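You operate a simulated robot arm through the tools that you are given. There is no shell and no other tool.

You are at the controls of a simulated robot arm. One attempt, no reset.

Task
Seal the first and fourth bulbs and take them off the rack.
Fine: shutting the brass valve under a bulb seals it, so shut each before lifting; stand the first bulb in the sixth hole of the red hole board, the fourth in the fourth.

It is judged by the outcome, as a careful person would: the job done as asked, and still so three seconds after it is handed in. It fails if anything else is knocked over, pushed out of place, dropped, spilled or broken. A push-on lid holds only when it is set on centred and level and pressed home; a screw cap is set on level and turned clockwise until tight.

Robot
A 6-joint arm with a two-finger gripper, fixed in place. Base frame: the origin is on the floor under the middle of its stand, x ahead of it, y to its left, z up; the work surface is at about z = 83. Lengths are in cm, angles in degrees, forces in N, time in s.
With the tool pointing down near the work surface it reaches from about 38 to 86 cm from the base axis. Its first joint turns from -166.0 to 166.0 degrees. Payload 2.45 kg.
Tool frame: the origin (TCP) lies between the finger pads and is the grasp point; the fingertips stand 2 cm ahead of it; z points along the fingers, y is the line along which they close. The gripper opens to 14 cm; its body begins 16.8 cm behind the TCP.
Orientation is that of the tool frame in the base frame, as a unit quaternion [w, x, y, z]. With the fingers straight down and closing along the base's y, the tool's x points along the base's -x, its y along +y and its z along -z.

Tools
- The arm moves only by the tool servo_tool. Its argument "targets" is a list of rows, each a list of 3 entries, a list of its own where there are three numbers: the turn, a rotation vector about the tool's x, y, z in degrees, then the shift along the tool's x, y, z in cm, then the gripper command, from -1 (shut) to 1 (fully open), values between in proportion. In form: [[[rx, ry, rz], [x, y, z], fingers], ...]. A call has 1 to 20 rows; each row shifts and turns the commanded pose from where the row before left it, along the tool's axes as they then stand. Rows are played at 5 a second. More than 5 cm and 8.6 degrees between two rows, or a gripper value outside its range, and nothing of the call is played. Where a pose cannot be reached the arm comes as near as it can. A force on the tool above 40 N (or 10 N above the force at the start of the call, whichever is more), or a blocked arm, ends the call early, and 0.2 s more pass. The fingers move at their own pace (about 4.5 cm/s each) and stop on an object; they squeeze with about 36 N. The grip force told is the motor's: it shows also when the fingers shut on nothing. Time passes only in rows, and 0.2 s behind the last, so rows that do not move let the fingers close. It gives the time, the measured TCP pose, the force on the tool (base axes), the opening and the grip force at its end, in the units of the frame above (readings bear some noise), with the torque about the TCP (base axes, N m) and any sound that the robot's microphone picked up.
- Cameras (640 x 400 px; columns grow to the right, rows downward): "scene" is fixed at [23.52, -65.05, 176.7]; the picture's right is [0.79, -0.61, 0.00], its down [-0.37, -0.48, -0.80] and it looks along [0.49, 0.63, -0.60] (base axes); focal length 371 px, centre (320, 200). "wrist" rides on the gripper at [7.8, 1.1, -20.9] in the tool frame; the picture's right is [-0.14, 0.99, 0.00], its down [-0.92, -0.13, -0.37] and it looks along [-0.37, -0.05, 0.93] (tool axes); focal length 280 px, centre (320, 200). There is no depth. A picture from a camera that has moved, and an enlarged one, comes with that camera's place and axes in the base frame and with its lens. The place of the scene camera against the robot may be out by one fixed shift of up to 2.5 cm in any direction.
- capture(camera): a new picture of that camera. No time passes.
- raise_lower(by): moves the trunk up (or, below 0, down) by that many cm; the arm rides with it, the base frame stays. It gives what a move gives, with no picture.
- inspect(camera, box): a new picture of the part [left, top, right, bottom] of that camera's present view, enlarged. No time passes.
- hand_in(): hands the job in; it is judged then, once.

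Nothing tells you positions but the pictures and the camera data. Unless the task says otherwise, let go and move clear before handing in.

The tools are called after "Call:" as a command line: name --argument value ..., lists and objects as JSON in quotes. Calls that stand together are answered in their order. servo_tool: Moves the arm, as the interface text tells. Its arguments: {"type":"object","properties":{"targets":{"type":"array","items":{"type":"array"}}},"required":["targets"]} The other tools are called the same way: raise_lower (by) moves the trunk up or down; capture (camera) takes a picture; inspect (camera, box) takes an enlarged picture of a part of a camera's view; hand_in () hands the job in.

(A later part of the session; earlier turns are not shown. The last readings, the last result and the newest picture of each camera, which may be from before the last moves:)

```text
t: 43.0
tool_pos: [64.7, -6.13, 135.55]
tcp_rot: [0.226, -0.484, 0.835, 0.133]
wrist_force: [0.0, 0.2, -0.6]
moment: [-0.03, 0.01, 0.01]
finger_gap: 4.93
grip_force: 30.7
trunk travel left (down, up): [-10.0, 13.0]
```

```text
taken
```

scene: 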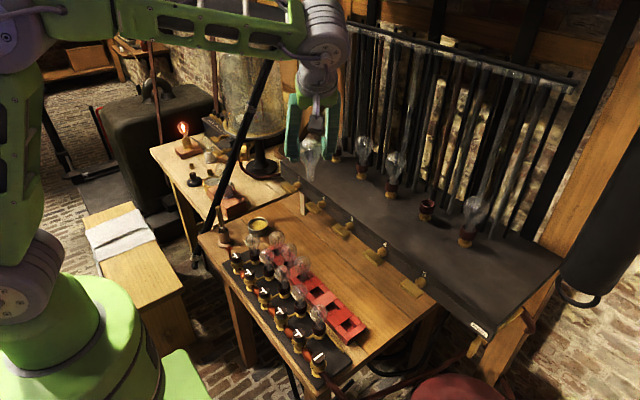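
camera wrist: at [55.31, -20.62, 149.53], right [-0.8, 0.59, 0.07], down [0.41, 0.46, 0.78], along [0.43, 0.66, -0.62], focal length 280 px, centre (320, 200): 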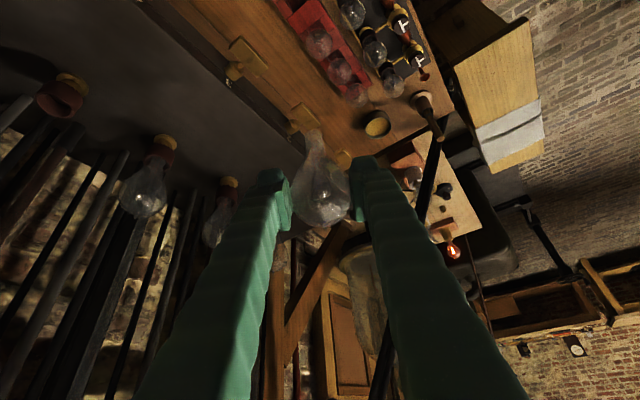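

The bulb stayed plumb through the turn. I'll lower to z≈104, staying toward the robot side of the valve handles, and look again.

Call:
servo_tool --targets '[[[0, 0, 0], [1.96, 0.18, 3.41], -0.4], [[0, 0, 0], [1.96, 0.18, 3.41], -0.4], [[0, 0, 0], [1.96, 0.18, 3.41], -0.4], [[0, 0, 0], [1.96, 0.18, 3.41], -0.4], [[0, 0, 0], [1.96, 0.18, 3.41], -0.4], [[0, 0, 0], [1.96, 0.18, 3.41], -0.4], [[0, 0, 0], [1.96, 0.18, 3.41], -0.4], [[0, 0, 0], [1.96, 0.18, 3.41], -0.4]]'

Call:
capture --camera "wrist"

Call:
capture --camera "scene"

```text
t: 44.8
tool_pos: [63.41, -5.23, 104.0]
tcp_rot: [0.225, -0.485, 0.835, 0.133]
wrist_force: [-0.3, -0.9, -0.3]
moment: [0.01, 0.0, 0.0]
finger_gap: 4.86
grip_force: 29.7
trunk travel left (down, up): [-10.0, 13.0]
```

```text
taken
camera wrist: at [54.0, -19.73, 117.95], right [-0.8, 0.59, 0.07], down [0.42, 0.46, 0.78], along [0.43, 0.66, -0.62], focal length 280 px, centre (320, 200)
```

wrist: 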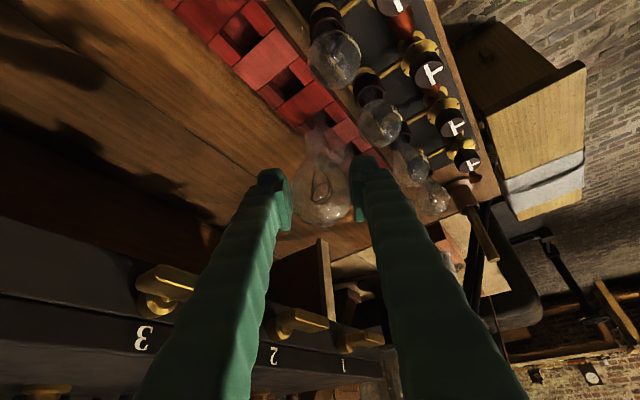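

```text
taken
```

scene: 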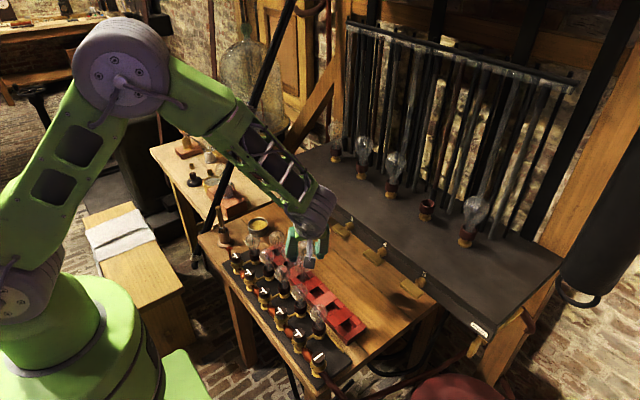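

Now I'm just above the front items. I'll zoom both views to check clearances and the neck's position relative to hole 4.

Call:
inspect --camera "wrist" --box '[220, 20, 460, 240]'

Call:
inspect --camera "scene" --box '[250, 210, 370, 330]'

```text
1.82 times, centred on (340, 130) of wrist
camera zoom: at [54.0, -19.73, 117.95], right [-0.8, 0.59, 0.07], down [0.42, 0.46, 0.78], along [0.43, 0.66, -0.62], focal length 510 px, centre (284, 327)
```

zoom: 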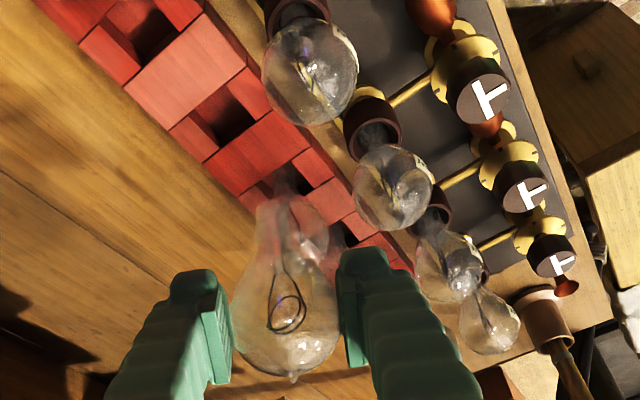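

```text
3.33 times, centred on (310, 270) of scene
camera zoom: at [23.52, -65.05, 176.7], right [0.79, -0.61, 0.0], down [-0.37, -0.48, -0.8], along [0.49, 0.63, -0.6], focal length 1238 px, centre (353, -33)
```

zoom: 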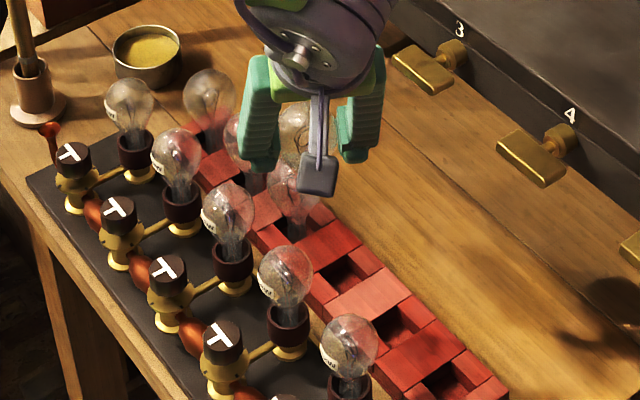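

Call:
inspect --camera "wrist" --box '[240, 20, 340, 140]'

Call:
inspect --camera "scene" --box '[325, 265, 405, 335]'

```text
3.33 times, centred on (290, 80) of wrist
camera zoom: at [54.0, -19.73, 117.95], right [-0.8, 0.59, 0.07], down [0.42, 0.46, 0.78], along [0.43, 0.66, -0.62], focal length 935 px, centre (420, 600)
```

zoom: 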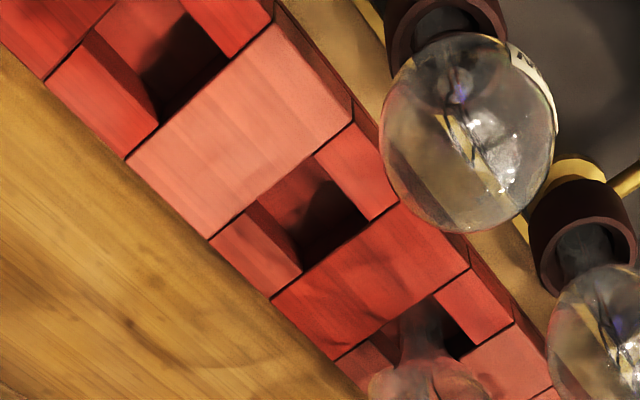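

```text
5.71 times, centred on (365, 300) of scene
camera zoom: at [23.52, -65.05, 176.7], right [0.79, -0.61, 0.0], down [-0.37, -0.48, -0.8], along [0.49, 0.63, -0.6], focal length 2122 px, centre (63, -371)
```

zoom: 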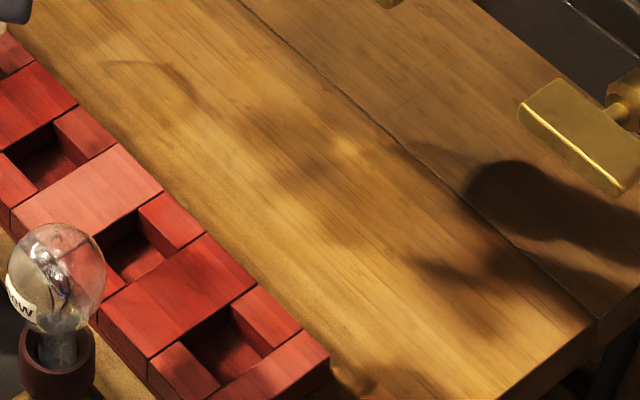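

Hole 4's opening centre comes out at about (66.6, −5.5), with the board top near z≈85. I'll descend to z≈97.5, then move forward over the hole and check alignment.

Call:
servo_tool --targets '[[[0, 0, 0], [1.66, -0.14, 2.8], -0.4], [[0, 0, 0], [1.66, -0.14, 2.8], -0.4], [[0, 0, 0], [-0.25, -1.32, 1.01], -0.4], [[0, 0, 0], [-0.25, -1.32, 1.01], -0.4], [[0, 0, 0], [0, 0, 0], -0.4]]'

Call:
inspect --camera "wrist" --box '[220, 60, 420, 220]'

Call:
inspect --camera "scene" --box '[270, 200, 370, 310]'

```text
t: 46.0
tool_pos: [66.64, -5.31, 96.0]
tcp_rot: [0.224, -0.485, 0.835, 0.133]
wrist_force: [-0.1, 0.5, 0.1]
moment: [0.0, 0.01, 0.01]
finger_gap: 4.89
grip_force: 30.4
trunk travel left (down, up): [-10.0, 13.0]
```

```text
2.50 times, centred on (320, 140) of wrist
camera zoom: at [57.2, -19.81, 109.97], right [-0.8, 0.59, 0.07], down [0.42, 0.46, 0.78], along [0.43, 0.66, -0.62], focal length 701 px, centre (320, 350)
```

zoom: 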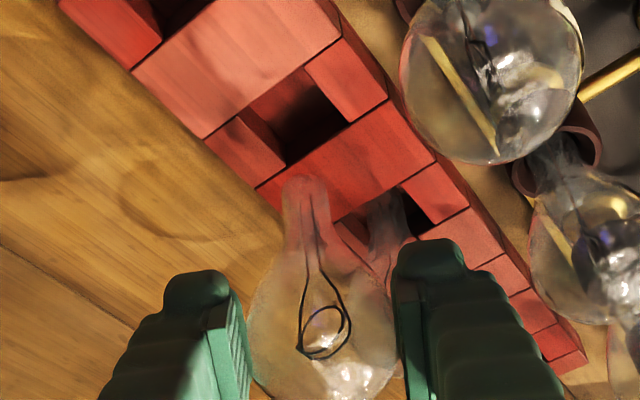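

```text
3.64 times, centred on (320, 255) of scene
camera zoom: at [23.52, -65.05, 176.7], right [0.79, -0.61, 0.0], down [-0.37, -0.48, -0.8], along [0.49, 0.63, -0.6], focal length 1351 px, centre (320, 0)
```

zoom: 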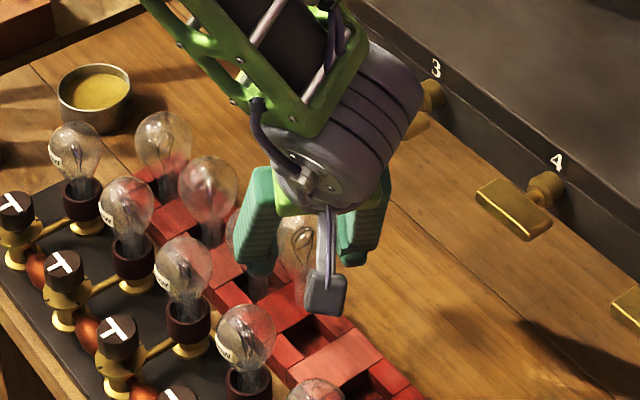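

The neck is very near hole 4. I'll nudge slightly and lower to just above the board top, then recheck.

Call:
servo_tool --targets '[[[0, 0, 0], [0.64, -0.03, 0.79], -0.4], [[0, 0, 0], [0.63, -0.03, 0.79], -0.4], [[0, 0, 0], [0, 0, 0], -0.4]]'

Call:
inspect --camera "wrist" --box '[250, 60, 410, 220]'

Call:
inspect --camera "scene" --box '[310, 230, 370, 300]'

```text
t: 46.8
tool_pos: [66.67, -5.67, 93.97]
tcp_rot: [0.226, -0.484, 0.835, 0.132]
wrist_force: [-0.3, 0.7, -0.6]
moment: [0.0, -0.01, -0.02]
finger_gap: 4.86
grip_force: 30.1
trunk travel left (down, up): [-10.0, 13.0]
```

```text
2.50 times, centred on (330, 140) of wrist
camera zoom: at [57.17, -20.19, 108.04], right [-0.8, 0.59, 0.07], down [0.42, 0.46, 0.78], along [0.43, 0.66, -0.62], focal length 701 px, centre (295, 350)
```

zoom: 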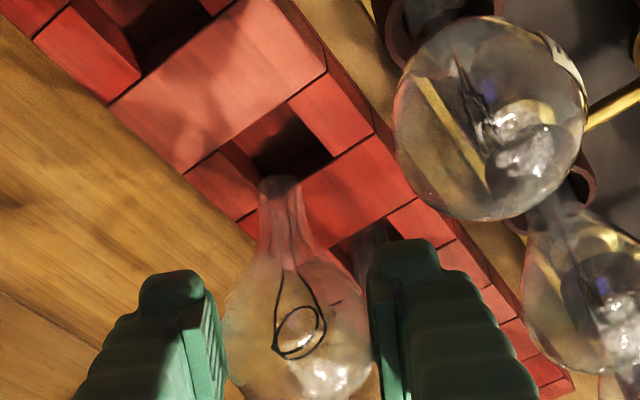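

```text
5.71 times, centred on (340, 265) of scene
camera zoom: at [23.52, -65.05, 176.7], right [0.79, -0.61, 0.0], down [-0.37, -0.48, -0.8], along [0.49, 0.63, -0.6], focal length 2122 px, centre (206, -171)
```

zoom: 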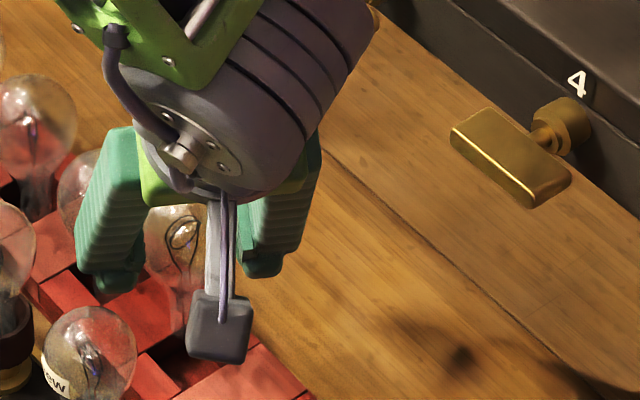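

The neck lines up with hole 4's opening. I'll lower it into the hole in small steps, watching the force.

Call:
servo_tool --targets '[[[0, 0, 0], [0.3, 0, 0.52], -0.4], [[0, 0, 0], [0.3, 0, 0.52], -0.4], [[0, 0, 0], [0.3, 0, 0.52], -0.4], [[0, 0, 0], [0, 0, 0], -0.4]]'

Call:
inspect --camera "wrist" --box '[250, 60, 410, 220]'

```text
t: 47.5
tool_pos: [67.21, -5.64, 93.34]
tcp_rot: [0.229, -0.484, 0.834, 0.131]
wrist_force: [1.8, 1.2, 13.5]
moment: [0.38, -0.29, 0.04]
finger_gap: 4.88
grip_force: 30.2
trunk travel left (down, up): [-10.0, 13.0]
stopped in row 3: the force on the tool passed its limit at 44 N (the readings are from after the stop); the commanded pose is now the measured one
```

```text
2.50 times, centred on (330, 140) of wrist
camera zoom: at [57.44, -20.19, 107.16], right [-0.8, 0.6, 0.07], down [0.41, 0.46, 0.79], along [0.44, 0.66, -0.61], focal length 701 px, centre (295, 350)
```

zoom: 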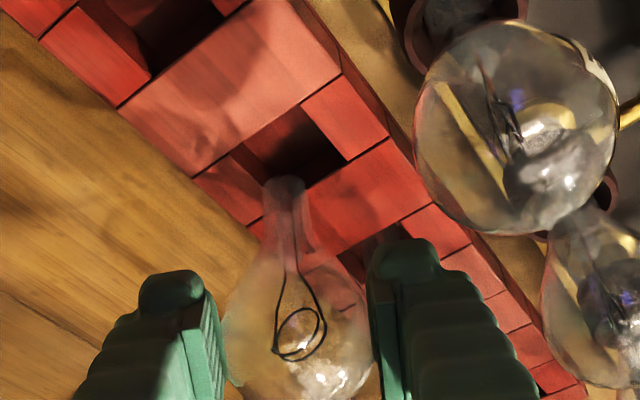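

Contact at about 44 N: the neck's bottom landed on the edge block beside hole 4 (board top z≈85.2), not in the hole. The close views put the opening's centre at about (66.2, −6.15). I'll lift, shift there, and check that the bulb still sits straight in the grip.

Call:
servo_tool --targets '[[[0, 0, 0], [-0.6, 0, -1.04], -0.4], [[0, 0, 0], [0.4, 0.31, -0.23], -0.4], [[0, 0, 0], [0.4, 0.31, -0.23], -0.4], [[0, 0, 0], [0, 0, 0], -0.4]]'

Call:
inspect --camera "wrist" --box '[250, 60, 410, 220]'

Call:
inspect --camera "scene" --box '[270, 200, 370, 310]'

```text
t: 48.5
tool_pos: [65.95, -6.28, 94.22]
tcp_rot: [0.23, -0.483, 0.835, 0.131]
wrist_force: [-0.6, 0.0, -0.8]
moment: [-0.01, 0.01, 0.0]
finger_gap: 4.88
grip_force: 30.0
trunk travel left (down, up): [-10.0, 13.0]
```

```text
2.50 times, centred on (330, 140) of wrist
camera zoom: at [56.32, -20.69, 108.19], right [-0.8, 0.6, 0.07], down [0.41, 0.46, 0.79], along [0.44, 0.66, -0.61], focal length 701 px, centre (295, 350)
```

zoom: 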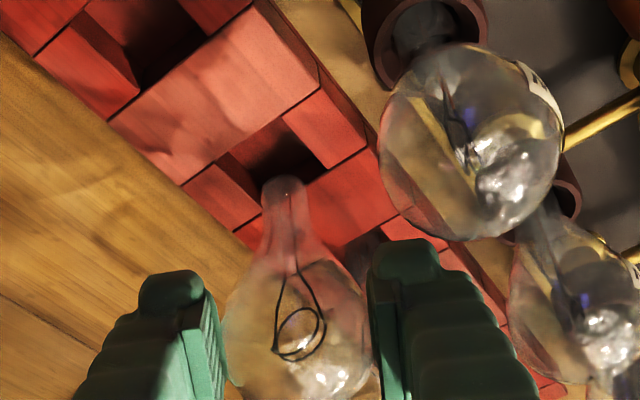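

```text
3.64 times, centred on (320, 255) of scene
camera zoom: at [23.52, -65.05, 176.7], right [0.79, -0.61, 0.0], down [-0.37, -0.48, -0.8], along [0.49, 0.63, -0.6], focal length 1351 px, centre (320, 0)
```

zoom: 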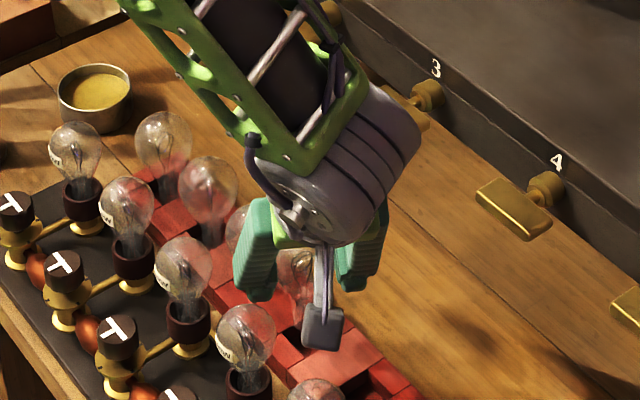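

The bulb is still straight in the grip. Comparing the neck's bottom rim with the opening in the image, I need to go about 0.8 cm further toward −y. I'll shift and lower in very small steps.

Call:
servo_tool --targets '[[[0, 0, 0], [0.58, -0.385, -0.333], -0.4], [[0, 0, 0], [0, 0, 0], -0.4]]'

Call:
inspect --camera "wrist" --box '[260, 90, 380, 165]'

Call:
inspect --camera "scene" --box '[310, 240, 370, 310]'

```text
t: 49.1
tool_pos: [66.17, -6.95, 94.21]
tcp_rot: [0.228, -0.485, 0.834, 0.132]
wrist_force: [0.3, 0.1, -0.1]
moment: [0.0, -0.04, 0.02]
finger_gap: 4.88
grip_force: 29.8
trunk travel left (down, up): [-10.0, 13.0]
```

```text
5.33 times, centred on (320, 128) of wrist
camera zoom: at [56.42, -21.46, 108.13], right [-0.8, 0.6, 0.07], down [0.41, 0.46, 0.79], along [0.44, 0.66, -0.61], focal length 1495 px, centre (320, 587)
```

zoom: 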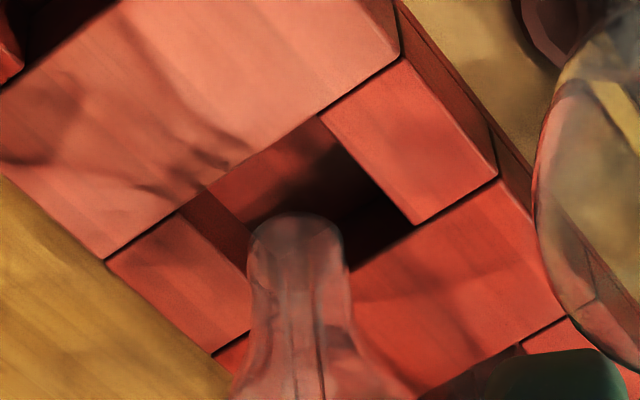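

```text
5.71 times, centred on (340, 275) of scene
camera zoom: at [23.52, -65.05, 176.7], right [0.79, -0.61, 0.0], down [-0.37, -0.48, -0.8], along [0.49, 0.63, -0.6], focal length 2122 px, centre (206, -229)
```

zoom: 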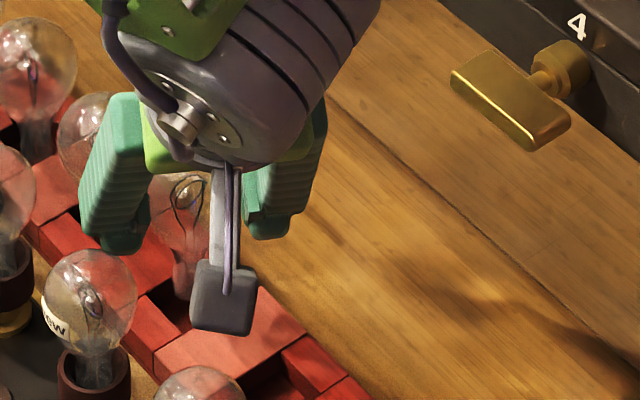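

The neck's bottom is now well aligned over the opening. I'll lower gently.

Call:
servo_tool --targets '[[[0, 0, 0], [0.15, 0, 0.26], -0.4], [[0, 0, 0], [0.15, 0, 0.26], -0.4], [[0, 0, 0], [0.15, 0, 0.26], -0.4], [[0, 0, 0], [0.15, 0, 0.26], -0.4], [[0, 0, 0], [0.15, 0, 0.26], -0.4]]'

Call:
inspect --camera "wrist" --box '[260, 90, 380, 165]'

```text
t: 50.3
tool_pos: [65.93, -6.88, 92.64]
tcp_rot: [0.228, -0.484, 0.834, 0.132]
wrist_force: [-0.2, 0.0, -0.7]
moment: [0.0, 0.03, -0.01]
finger_gap: 4.89
grip_force: 30.0
trunk travel left (down, up): [-10.0, 13.0]
```

```text
5.33 times, centred on (320, 128) of wrist
camera zoom: at [56.34, -21.42, 106.55], right [-0.8, 0.6, 0.07], down [0.41, 0.46, 0.79], along [0.44, 0.66, -0.61], focal length 1495 px, centre (320, 587)
```

zoom: 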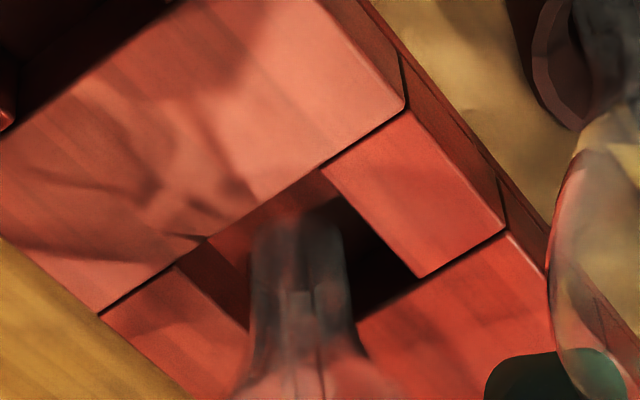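

The neck is inside hole 4 with no force. I'll keep lowering slowly to find the floor.

Call:
servo_tool --targets '[[[0, 0, 0], [0.15, 0, 0.26], -0.4], [[0, 0, 0], [0.15, 0, 0.26], -0.4], [[0, 0, 0], [0.15, 0, 0.26], -0.4], [[0, 0, 0], [0.1, 0, 0.173], -0.4]]'

Call:
inspect --camera "wrist" --box '[220, 60, 420, 240]'

Call:
inspect --camera "scene" --box '[270, 200, 370, 310]'

```text
t: 51.3
tool_pos: [65.96, -7.1, 91.68]
tcp_rot: [0.229, -0.483, 0.835, 0.131]
wrist_force: [0.2, 0.7, 0.2]
moment: [0.0, 0.02, 0.02]
finger_gap: 4.85
grip_force: 30.1
trunk travel left (down, up): [-10.0, 13.0]
```

```text
2.22 times, centred on (320, 150) of wrist
camera zoom: at [56.41, -21.46, 105.54], right [-0.8, 0.6, 0.07], down [0.41, 0.46, 0.79], along [0.44, 0.66, -0.61], focal length 623 px, centre (320, 311)
```

zoom: 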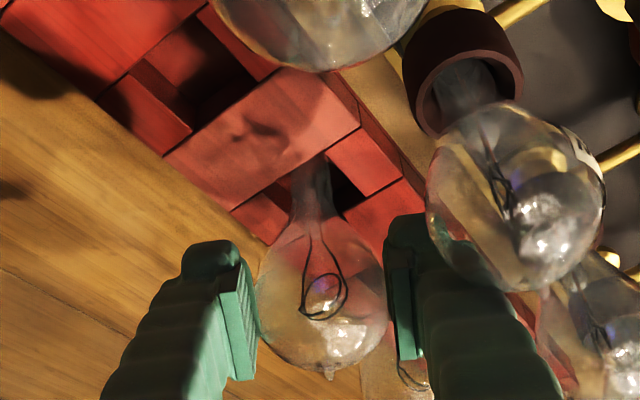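

```text
3.64 times, centred on (320, 255) of scene
camera zoom: at [23.52, -65.05, 176.7], right [0.79, -0.61, 0.0], down [-0.37, -0.48, -0.8], along [0.49, 0.63, -0.6], focal length 1351 px, centre (320, 0)
```

zoom: 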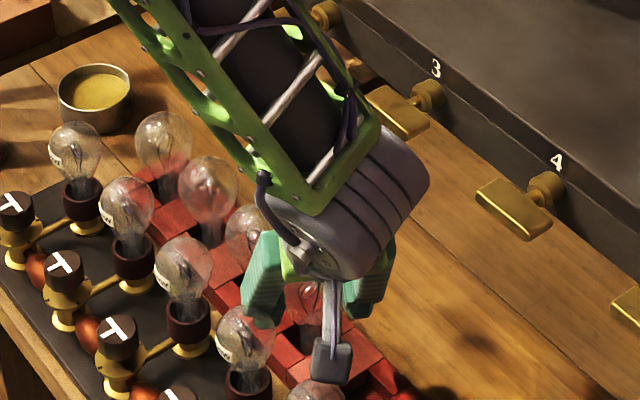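

The neck is about 1.7 cm into hole 4. Finger A's column will pass close to a labelled front bulb lower down, so I'll spin the tool −12° about the bulb's vertical axis for clearance before continuing.

Call:
servo_tool --targets '[[[2, 0, 3.464], [0, 0, 0], -0.4], [[2, 0, 3.464], [0, 0, 0], -0.4], [[2, 0, 3.464], [0, 0, 0], -0.4], [[0, 0, 0], [0, 0, 0], -0.4]]'

Call:
inspect --camera "wrist" --box '[220, 60, 420, 240]'

Call:
inspect --camera "scene" --box '[290, 240, 370, 320]'

```text
t: 52.3
tool_pos: [66.04, -7.05, 91.55]
tcp_rot: [0.241, -0.394, 0.88, 0.108]
wrist_force: [-0.8, -0.6, 2.8]
moment: [-0.01, 0.06, -0.01]
finger_gap: 4.86
grip_force: 29.8
trunk travel left (down, up): [-10.0, 13.0]
```

```text
2.22 times, centred on (320, 150) of wrist
camera zoom: at [53.65, -19.2, 105.51], right [-0.66, 0.75, 0.07], down [0.5, 0.37, 0.79], along [0.56, 0.55, -0.61], focal length 623 px, centre (320, 311)
```

zoom: 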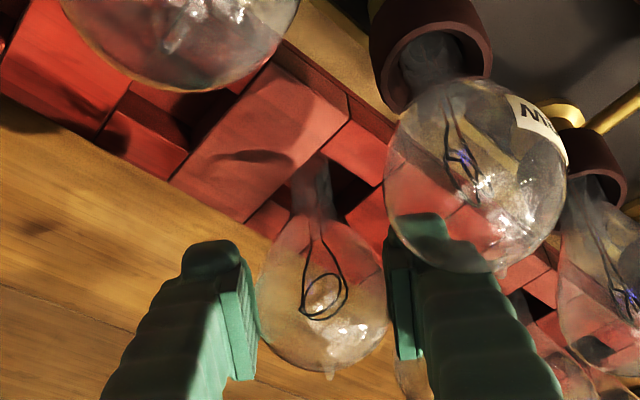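

```text
5.00 times, centred on (330, 280) of scene
camera zoom: at [23.52, -65.05, 176.7], right [0.79, -0.61, 0.0], down [-0.37, -0.48, -0.8], along [0.49, 0.63, -0.6], focal length 1857 px, centre (270, -200)
```

zoom: 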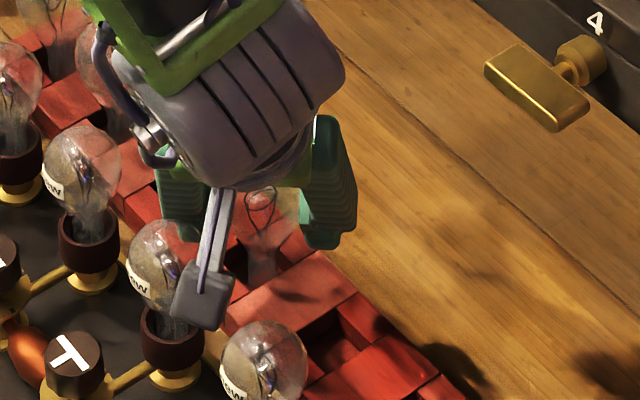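

A slight 2.8 N upward force appeared, perhaps the neck touching the hole's floor. I'll lower by tiny steps to confirm.

Call:
servo_tool --targets '[[[0, 0, 0], [0.05, 0, 0.087], -0.4], [[0, 0, 0], [0.05, 0, 0.087], -0.4]]'

```text
t: 52.9
tool_pos: [66.05, -7.03, 91.58]
tcp_rot: [0.243, -0.394, 0.88, 0.107]
wrist_force: [-2.0, -1.2, 13.6]
moment: [-0.02, 0.06, -0.03]
finger_gap: 4.83
grip_force: 29.8
trunk travel left (down, up): [-10.0, 13.0]
```

Firm contact with almost no moment, so the bulb stands on the floor of hole 4. I'll relieve the pressure and open the fingers slowly.

Call:
servo_tool --targets '[[[0, 0, 0], [-0.06, 0, -0.1], -0.4], [[0, 0, 0], [0, 0, 0], -0.3], [[0, 0, 0], [0, 0, 0], -0.25], [[0, 0, 0], [0, 0, 0], -0.2], [[0, 0, 0], [0, 0, 0], -0.15], [[0, 0, 0], [0, 0, 0], -0.12], [[0, 0, 0], [0, 0, 0], -0.12]]'

Call:
inspect --camera "wrist" --box '[220, 60, 420, 240]'

Call:
inspect --camera "scene" --box '[290, 240, 370, 320]'

```text
t: 54.5
tool_pos: [66.05, -7.08, 91.56]
tcp_rot: [0.241, -0.394, 0.88, 0.108]
wrist_force: [-0.2, 0.9, -0.6]
moment: [0.01, 0.01, -0.02]
finger_gap: 6.11
grip_force: 0.1
trunk travel left (down, up): [-10.0, 13.0]
```

```text
2.22 times, centred on (320, 150) of wrist
camera zoom: at [53.69, -19.15, 105.47], right [-0.66, 0.75, 0.07], down [0.5, 0.37, 0.79], along [0.56, 0.55, -0.61], focal length 623 px, centre (320, 311)
```

zoom: 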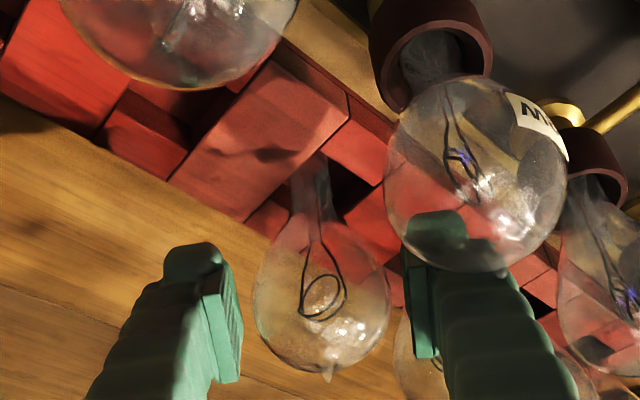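

```text
5.00 times, centred on (330, 280) of scene
camera zoom: at [23.52, -65.05, 176.7], right [0.79, -0.61, 0.0], down [-0.37, -0.48, -0.8], along [0.49, 0.63, -0.6], focal length 1857 px, centre (270, -200)
```

zoom: 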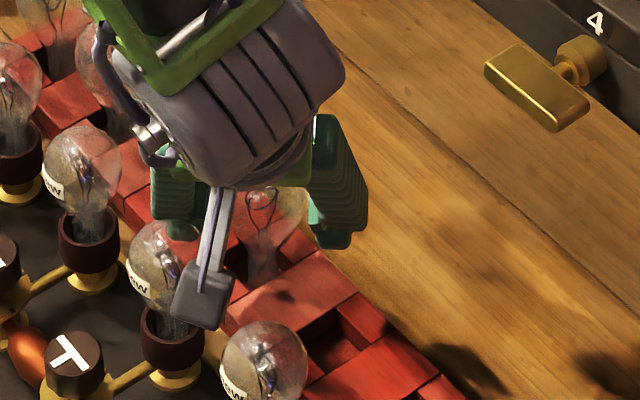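

The bulb is standing upright in hole 4, free of the fingers. I'll withdraw straight back along the tool axis.

Call:
servo_tool --targets '[[[0, 0, 0], [0, 0, -0.6], -0.12], [[0, 0, 0], [0, 0, -1], -0.12], [[0, 0, 0], [0, 0, -1.5], -0.12], [[0, 0, 0], [0, 0, -2], -0.12], [[0, 0, 0], [0, 0, -3], -0.12], [[0, 0, 0], [0, 0, -3], -0.12], [[0, 0, 0], [0, 0, -3], -0.12], [[0, 0, 0], [0, 0, -4], -0.12], [[0, 0, 0], [0, 0, -4], -0.12], [[0, 0, 0], [0, 0, -4], -0.12]]'

Call:
capture --camera "wrist"

Call:
capture --camera "scene"

Call:
inspect --camera "scene" --box '[250, 220, 370, 340]'

```text
t: 56.7
tool_pos: [57.13, -16.83, 114.13]
tcp_rot: [0.241, -0.394, 0.88, 0.108]
wrist_force: [0.7, 0.1, 0.0]
moment: [0.03, -0.01, -0.02]
finger_gap: 6.16
grip_force: 0.2
trunk travel left (down, up): [-10.0, 13.0]
```

```text
taken
camera wrist: at [44.68, -28.87, 128.03], right [-0.66, 0.75, 0.07], down [0.5, 0.37, 0.79], along [0.56, 0.55, -0.61], focal length 280 px, centre (320, 200)
```

wrist: 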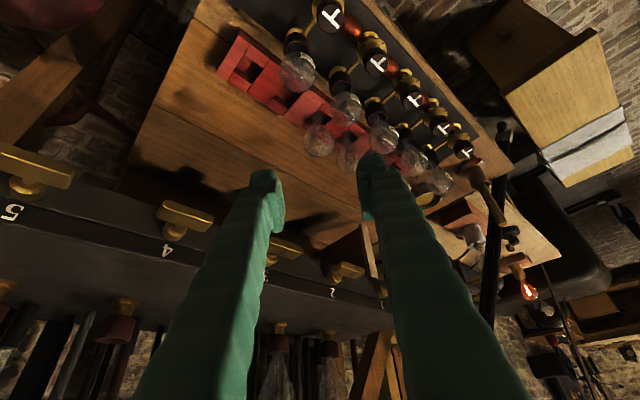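

```text
taken
```

scene: 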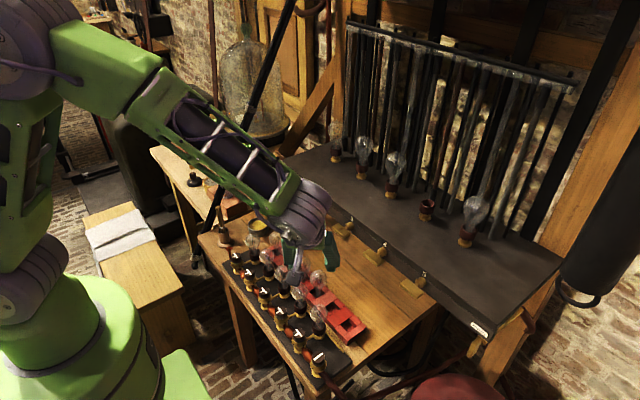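

```text
3.33 times, centred on (310, 280) of scene
camera zoom: at [23.52, -65.05, 176.7], right [0.79, -0.61, 0.0], down [-0.37, -0.48, -0.8], along [0.49, 0.63, -0.6], focal length 1238 px, centre (353, -67)
```

zoom: 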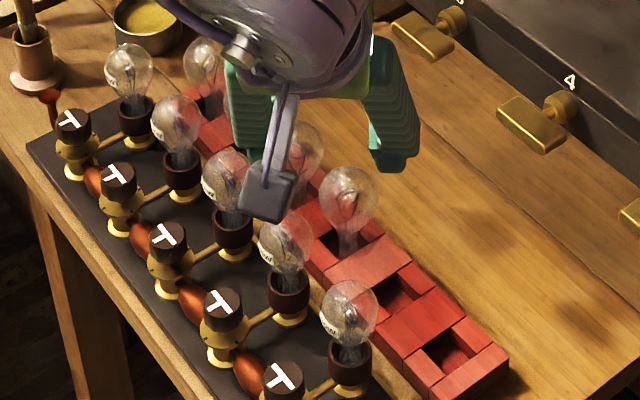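

Bulb 4 stands properly in hole 4. Now for bulb 1: I'll rise, turn the tool back to face the rack, and move in front of it.

Call:
servo_tool --targets '[[[0, 0, 0], [-2.2, 0, -3.81], 0.15], [[0, 0, 0], [-2.2, 0, -3.81], 0.15], [[0, 0, 0], [-2.2, 0, -3.81], 0.15], [[0, 0, 0], [-2.2, 0, -3.81], 0.15], [[0, 0, 0], [-2.2, 0, -3.81], 0.15], [[4, 0, 6.93], [0, 0, 0], 0.15], [[4, 0, 6.93], [0, 0, 0], 0.15], [[4, 0, 6.93], [0, 0, 0], 0.15], [[4, 0, 6.93], [0, 0, 0], 0.15], [[4, 0, 6.93], [0, 0, 0], 0.15], [[4, 0, 6.93], [0, 0, 0], 0.15], [[0, 0.6, 0], [0, 0, 0], 0.15]]'

Call:
capture --camera "scene"

```text
t: 59.3
tool_pos: [56.97, -17.01, 135.99]
tcp_rot: [0.257, 0.0, 0.967, 0.004]
wrist_force: [-0.1, 0.6, 0.0]
moment: [0.01, 0.01, -0.02]
finger_gap: 8.08
grip_force: 0.1
trunk travel left (down, up): [-10.0, 13.0]
```

```text
taken
```

scene: 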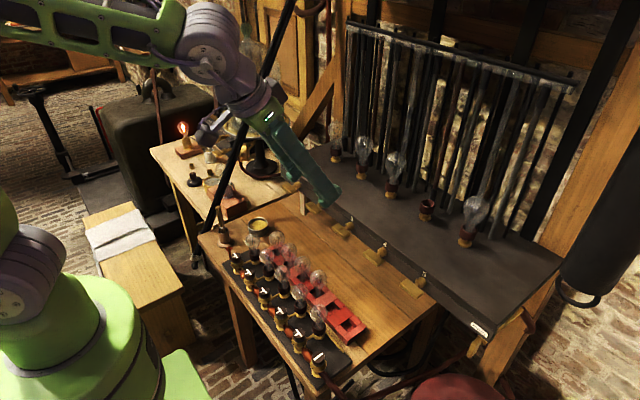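

Clear. Now I'll move to the pre-grasp position in front of bulb 1 and look.

Call:
servo_tool --targets '[[[0, 0, 0], [-1.99, 3.875, 1.296], 0.15], [[0, 0, 0], [-1.99, 3.875, 1.296], 0.15], [[0, 0, 0], [-1.99, 3.875, 1.296], 0.15], [[0, 0, 0], [-1.99, 3.875, 1.296], 0.15], [[0, 0, 0], [-1.99, 3.875, 1.296], 0.15], [[0, 0, 0], [-1.99, 3.875, 1.296], 0.15], [[0, 0, 0], [-1.99, 3.875, 1.296], 0.15], [[0, 0, 0], [-1.99, 3.875, 1.296], 0.15]]'

Call:
capture --camera "wrist"

Call:
inspect --camera "wrist" --box '[240, 90, 400, 230]'

Call:
inspect --camera "scene" --box '[280, 60, 400, 200]'

```text
t: 61.1
tool_pos: [75.87, 14.09, 134.87]
tcp_rot: [0.257, -0.001, 0.966, 0.004]
wrist_force: [-0.1, 0.2, -0.9]
moment: [-0.04, 0.0, -0.02]
finger_gap: 8.06
grip_force: 0.1
trunk travel left (down, up): [-10.0, 13.0]
```

```text
taken
camera wrist: at [58.73, 15.09, 149.14], right [0.12, 0.99, 0.08], down [0.62, -0.13, 0.78], along [0.78, -0.04, -0.63], focal length 280 px, centre (320, 200)
```

wrist: 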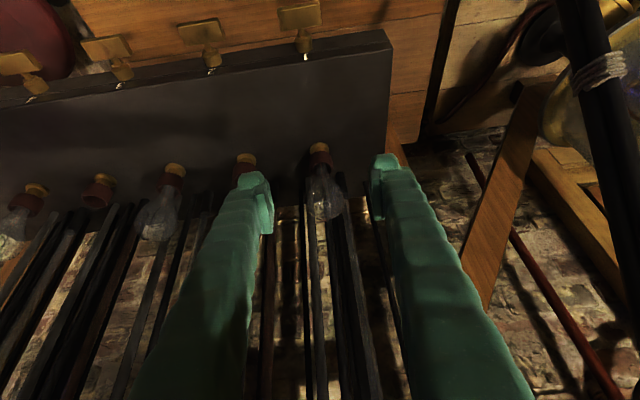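

```text
2.86 times, centred on (320, 160) of wrist
camera zoom: at [58.73, 15.09, 149.14], right [0.12, 0.99, 0.08], down [0.62, -0.13, 0.78], along [0.78, -0.04, -0.63], focal length 801 px, centre (320, 314)
```

zoom: 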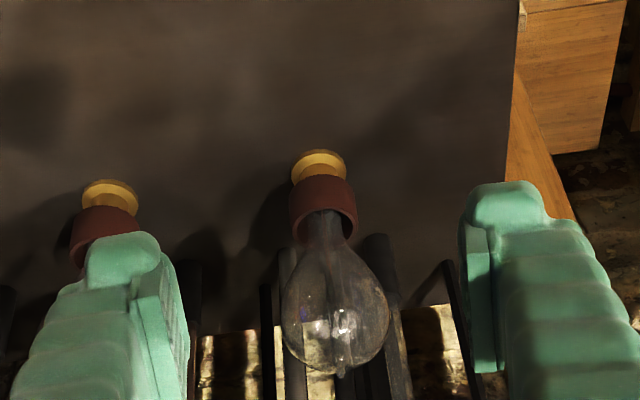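

```text
2.86 times, centred on (340, 130) of scene
camera zoom: at [23.52, -65.05, 176.7], right [0.79, -0.61, 0.0], down [-0.37, -0.48, -0.8], along [0.49, 0.63, -0.6], focal length 1061 px, centre (263, 400)
```

zoom: 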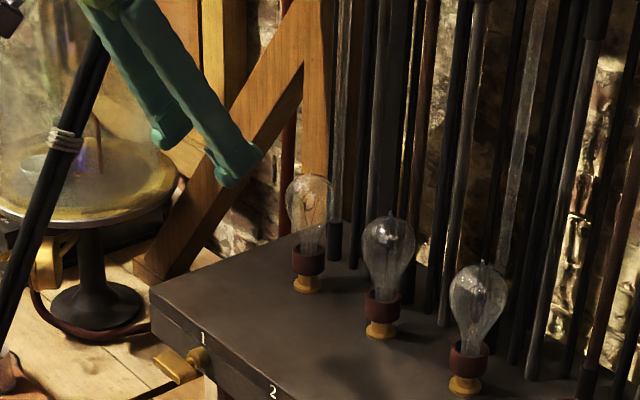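

Bulb 1's axis is at about (88.1, 14.2) with the same height as bulb 4, and nothing is near the fingers' path. I'll advance to straddle it and check.

Call:
servo_tool --targets '[[[0, 0, 0], [-1.224, 0.02, 2.77], 0.15], [[0, 0, 0], [-1.224, 0.02, 2.77], 0.15], [[0, 0, 0], [-1.224, 0.02, 2.77], 0.15], [[0, 0, 0], [-1.224, 0.02, 2.77], 0.15], [[0, 0, 0], [0, 0, 0], 0.15]]'

Call:
inspect --camera "wrist" --box '[220, 100, 420, 225]'

Call:
inspect --camera "scene" --box '[280, 80, 400, 200]'

```text
t: 62.3
tool_pos: [85.62, 14.15, 128.06]
tcp_rot: [0.259, -0.001, 0.966, 0.004]
wrist_force: [-0.6, -0.1, -0.5]
moment: [0.01, 0.01, 0.02]
finger_gap: 8.06
grip_force: 0.0
trunk travel left (down, up): [-10.0, 13.0]
```

```text
3.20 times, centred on (320, 162) of wrist
camera zoom: at [68.42, 15.14, 142.13], right [0.12, 0.99, 0.08], down [0.62, -0.13, 0.78], along [0.78, -0.04, -0.62], focal length 897 px, centre (320, 320)
```

zoom: 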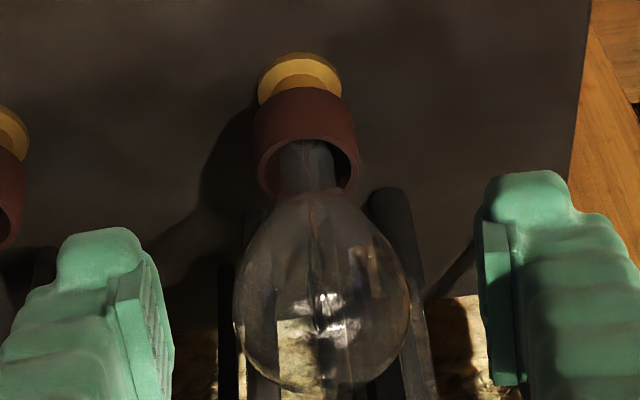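

```text
3.33 times, centred on (340, 140) of scene
camera zoom: at [23.52, -65.05, 176.7], right [0.79, -0.61, 0.0], down [-0.37, -0.48, -0.8], along [0.49, 0.63, -0.6], focal length 1238 px, centre (253, 400)
```

zoom: 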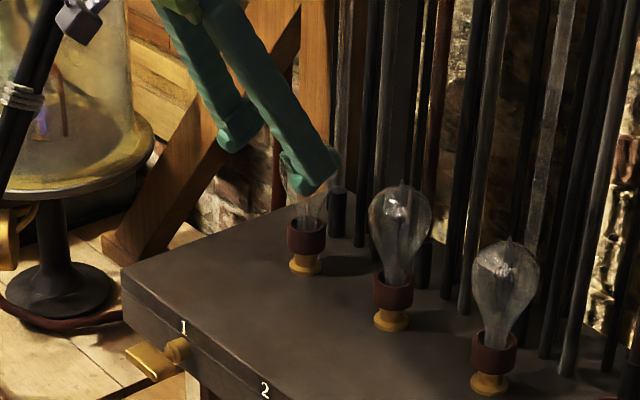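

Bulb 1 is centred between the fingers exactly as bulb 4 was. I'll finish the approach and close.

Call:
servo_tool --targets '[[[0, 0, 0], [-0.6, 0.02, 1.47], 0.15], [[0, 0, 0], [-0.6, 0.02, 1.47], 0.15], [[0, 0, 0], [0, 0, 0], 0.15], [[0, 0, 0], [0, 0, 0], -0.1], [[0, 0, 0], [0, 0, 0], -0.28], [[0, 0, 0], [0, 0, 0], -0.32], [[0, 0, 0], [0, 0, 0], -0.35], [[0, 0, 0], [0, 0, 0], -0.4]]'

Call:
inspect --camera "wrist" --box '[220, 100, 420, 225]'

```text
t: 64.1
tool_pos: [88.19, 14.25, 126.11]
tcp_rot: [0.257, -0.001, 0.966, 0.004]
wrist_force: [0.2, -0.7, -0.1]
moment: [-0.02, 0.0, 0.02]
finger_gap: 4.92
grip_force: 30.2
trunk travel left (down, up): [-10.0, 13.0]
```

```text
3.20 times, centred on (320, 162) of wrist
camera zoom: at [71.01, 15.19, 140.23], right [0.12, 0.99, 0.08], down [0.62, -0.13, 0.78], along [0.78, -0.04, -0.63], focal length 897 px, centre (320, 320)
```

zoom: 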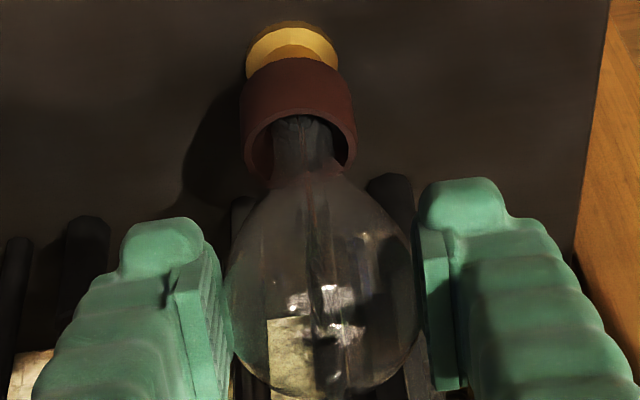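

Bulb 1 is gripped (gap 4.92 cm, 30 N). I'll lift straight up, slowly at first.

Call:
servo_tool --targets '[[[0, 0, 0], [-0.15, 0, -0.26], -0.4], [[0, 0, 0], [-0.15, 0, -0.26], -0.4], [[0, 0, 0], [-0.2, 0, -0.346], -0.4], [[0, 0, 0], [-0.25, 0, -0.433], -0.4], [[0, 0, 0], [-0.5, 0, -0.866], -0.4], [[0, 0, 0], [-0.75, 0, -1.3], -0.4], [[0, 0, 0], [-0.75, 0, -1.3], -0.4], [[0, 0, 0], [-1, 0, -1.73], -0.4], [[0, 0, 0], [-1, 0, -1.73], -0.4]]'

Call:
inspect --camera "wrist" --box '[250, 100, 390, 240]'

Call:
inspect --camera "scene" --box '[290, 80, 390, 180]'

```text
t: 66.1
tool_pos: [88.16, 14.21, 135.7]
tcp_rot: [0.257, 0.0, 0.966, 0.004]
wrist_force: [-0.2, 0.1, 0.2]
moment: [0.02, -0.01, 0.0]
finger_gap: 4.85
grip_force: 30.6
trunk travel left (down, up): [-10.0, 13.0]
```

```text
2.86 times, centred on (320, 170) of wrist
camera zoom: at [70.98, 15.09, 149.79], right [0.12, 0.99, 0.08], down [0.62, -0.13, 0.78], along [0.78, -0.04, -0.63], focal length 801 px, centre (320, 286)
```

zoom: 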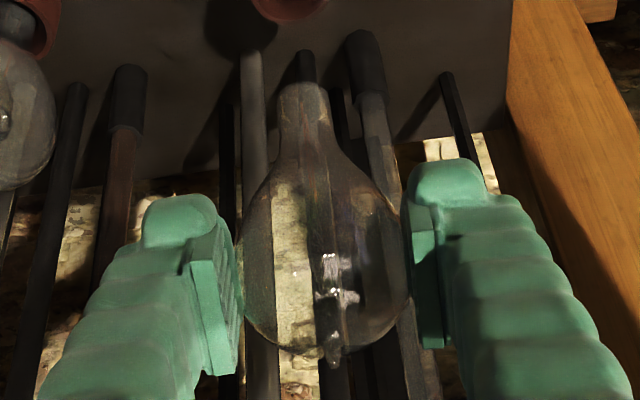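

```text
4.00 times, centred on (340, 130) of scene
camera zoom: at [23.52, -65.05, 176.7], right [0.79, -0.61, 0.0], down [-0.37, -0.48, -0.8], along [0.49, 0.63, -0.6], focal length 1486 px, centre (240, 480)
```

zoom: 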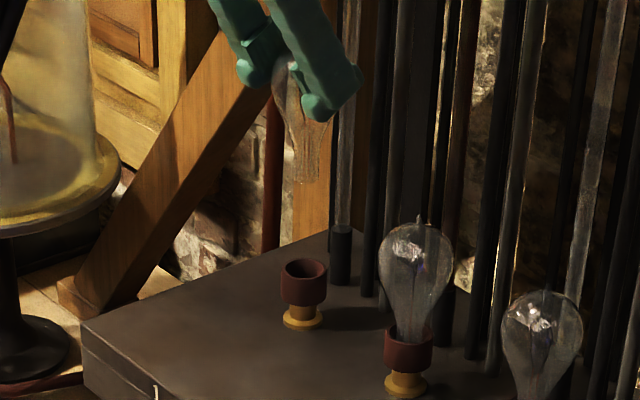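

Bulb 1 is clear of its collar and hanging straight. I'll carry it back from the rack and across toward hole 6.

Call:
servo_tool --targets '[[[0, 0, 0], [2, 0, -1.15], -0.4], [[0, 0, 0], [3.1, 0, -1.79], -0.4], [[0, 0, 0], [3.3, 0, -1.9], -0.4], [[0, 0, 0], [3.3, 0, -1.9], -0.4], [[0, 0, 0], [3.3, 0, -1.9], -0.4], [[0, 0, 0], [3.3, 0, -1.9], -0.4], [[0, 0, 0], [3.1, 0, -1.8], -0.4], [[0, 0, 0], [0, -3, 0], -0.4], [[0, 0, 0], [0, -4.2, 0], -0.4], [[0, 0, 0], [0, -4.2, 0], -0.4], [[0, 0, 0], [0, -4.2, 0], -0.4], [[0, 0, 0], [0, -4.2, 0], -0.4], [[0, 0, 0], [0, -4.2, 0], -0.4], [[0, 0, 0], [0, -4.2, 0], -0.4], [[0, 0, 0], [0, -4.2, 0], -0.4], [[0, 0, 0], [0, -3.2, 0], -0.4], [[0, 0, 0], [0, 0, 0], -0.4]]'

Call:
capture --camera "wrist"

Call:
capture --camera "scene"

```text
t: 69.7
tool_pos: [63.6, -21.47, 135.17]
tcp_rot: [0.258, 0.001, 0.966, 0.004]
wrist_force: [0.0, 0.4, 0.2]
moment: [-0.02, -0.01, 0.02]
finger_gap: 4.81
grip_force: 30.1
trunk travel left (down, up): [-10.0, 13.0]
```

```text
taken
camera wrist: at [46.4, -20.58, 149.31], right [0.12, 0.99, 0.08], down [0.62, -0.13, 0.78], along [0.78, -0.04, -0.63], focal length 280 px, centre (320, 200)
```

wrist: 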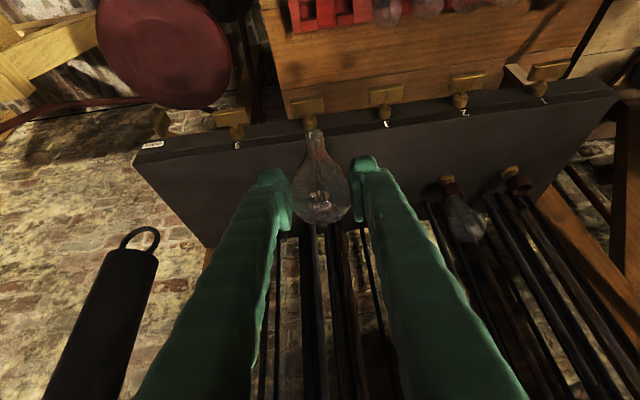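

```text
taken
```

scene: 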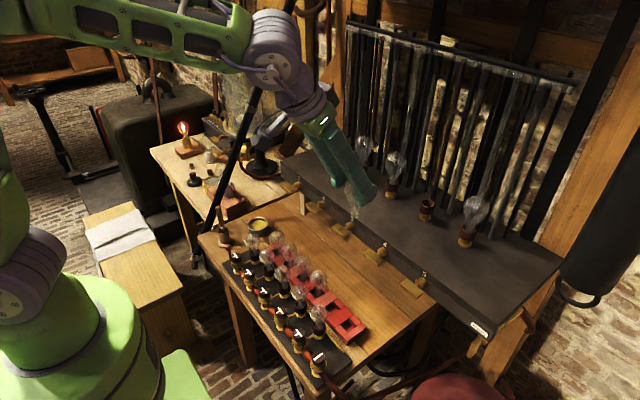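

The bulb is over the bench at hole 6's column. I'll check that it hasn't shifted in the grip, then lower.

Call:
inspect --camera "wrist" --box '[250, 100, 390, 240]'

Call:
inspect --camera "wrist" --box '[260, 0, 420, 60]'

```text
2.86 times, centred on (320, 170) of wrist
camera zoom: at [46.4, -20.58, 149.31], right [0.12, 0.99, 0.08], down [0.62, -0.13, 0.78], along [0.78, -0.04, -0.63], focal length 801 px, centre (320, 286)
```

zoom: 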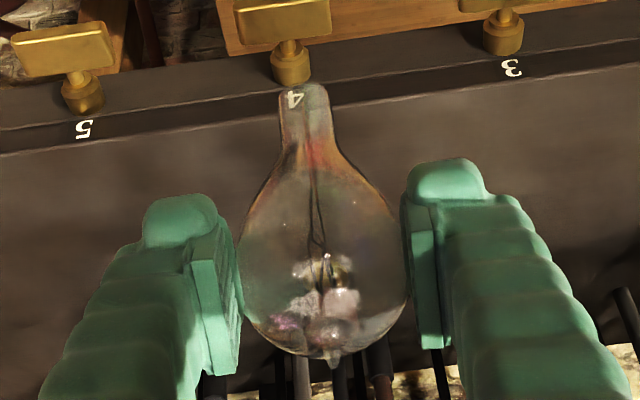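

```text
4.00 times, centred on (340, 30) of wrist
camera zoom: at [46.4, -20.58, 149.31], right [0.12, 0.99, 0.08], down [0.62, -0.13, 0.78], along [0.78, -0.04, -0.63], focal length 1122 px, centre (240, 880)
```

zoom: 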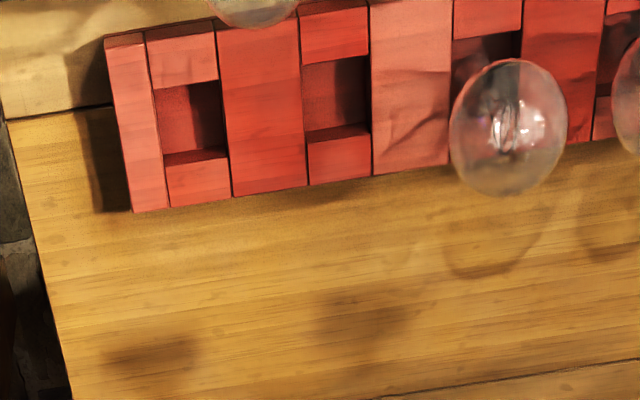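

The bulb hasn't shifted. From bulb 4's landing spot I learned that the held bulb's axis sits about 1.1 cm ahead of the TCP and its neck ends about 8.3 cm below. I estimate hole 6's centre at (66.6, −20.4), so I'll descend to z≈102 with the bulb just short of it and look.

Call:
servo_tool --targets '[[[0, 0, 0], [2.02, 0.134, 3.6], -0.4], [[0, 0, 0], [2.02, 0.134, 3.6], -0.4], [[0, 0, 0], [2.02, 0.134, 3.6], -0.4], [[0, 0, 0], [2.02, 0.134, 3.6], -0.4], [[0, 0, 0], [2.02, 0.134, 3.6], -0.4], [[0, 0, 0], [2.02, 0.134, 3.6], -0.4], [[0, 0, 0], [2.02, 0.134, 3.6], -0.4], [[0, 0, 0], [2.02, 0.134, 3.6], -0.4], [[0, 0, 0], [0, 0, 0], -0.4]]'

Call:
capture --camera "wrist"

Call:
inspect --camera "wrist" --box '[240, 20, 400, 140]'

Call:
inspect --camera "scene" --box '[270, 220, 400, 340]'

```text
t: 71.7
tool_pos: [64.0, -19.94, 102.33]
tcp_rot: [0.257, -0.001, 0.966, 0.005]
wrist_force: [-0.7, 0.0, -0.9]
moment: [0.01, 0.04, 0.01]
finger_gap: 4.79
grip_force: 30.4
trunk travel left (down, up): [-10.0, 13.0]
```

```text
taken
camera wrist: at [46.78, -19.0, 116.36], right [0.12, 0.99, 0.08], down [0.62, -0.13, 0.78], along [0.78, -0.04, -0.63], focal length 280 px, centre (320, 200)
```

wrist: 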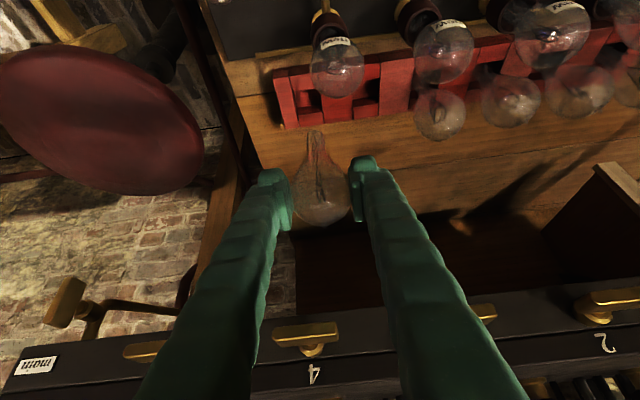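

```text
3.33 times, centred on (320, 80) of wrist
camera zoom: at [46.78, -19.0, 116.36], right [0.12, 0.99, 0.08], down [0.62, -0.13, 0.78], along [0.78, -0.04, -0.63], focal length 935 px, centre (320, 600)
```

zoom: 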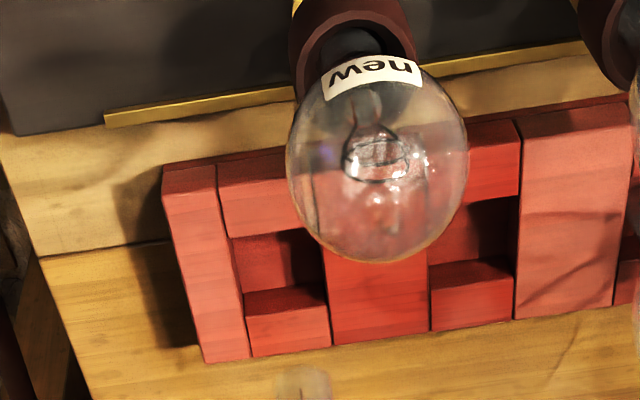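

```text
3.33 times, centred on (335, 280) of scene
camera zoom: at [23.52, -65.05, 176.7], right [0.79, -0.61, 0.0], down [-0.37, -0.48, -0.8], along [0.49, 0.63, -0.6], focal length 1238 px, centre (270, -67)
```

zoom: 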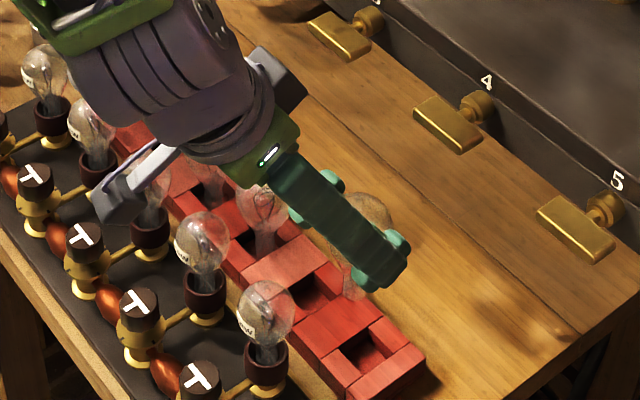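

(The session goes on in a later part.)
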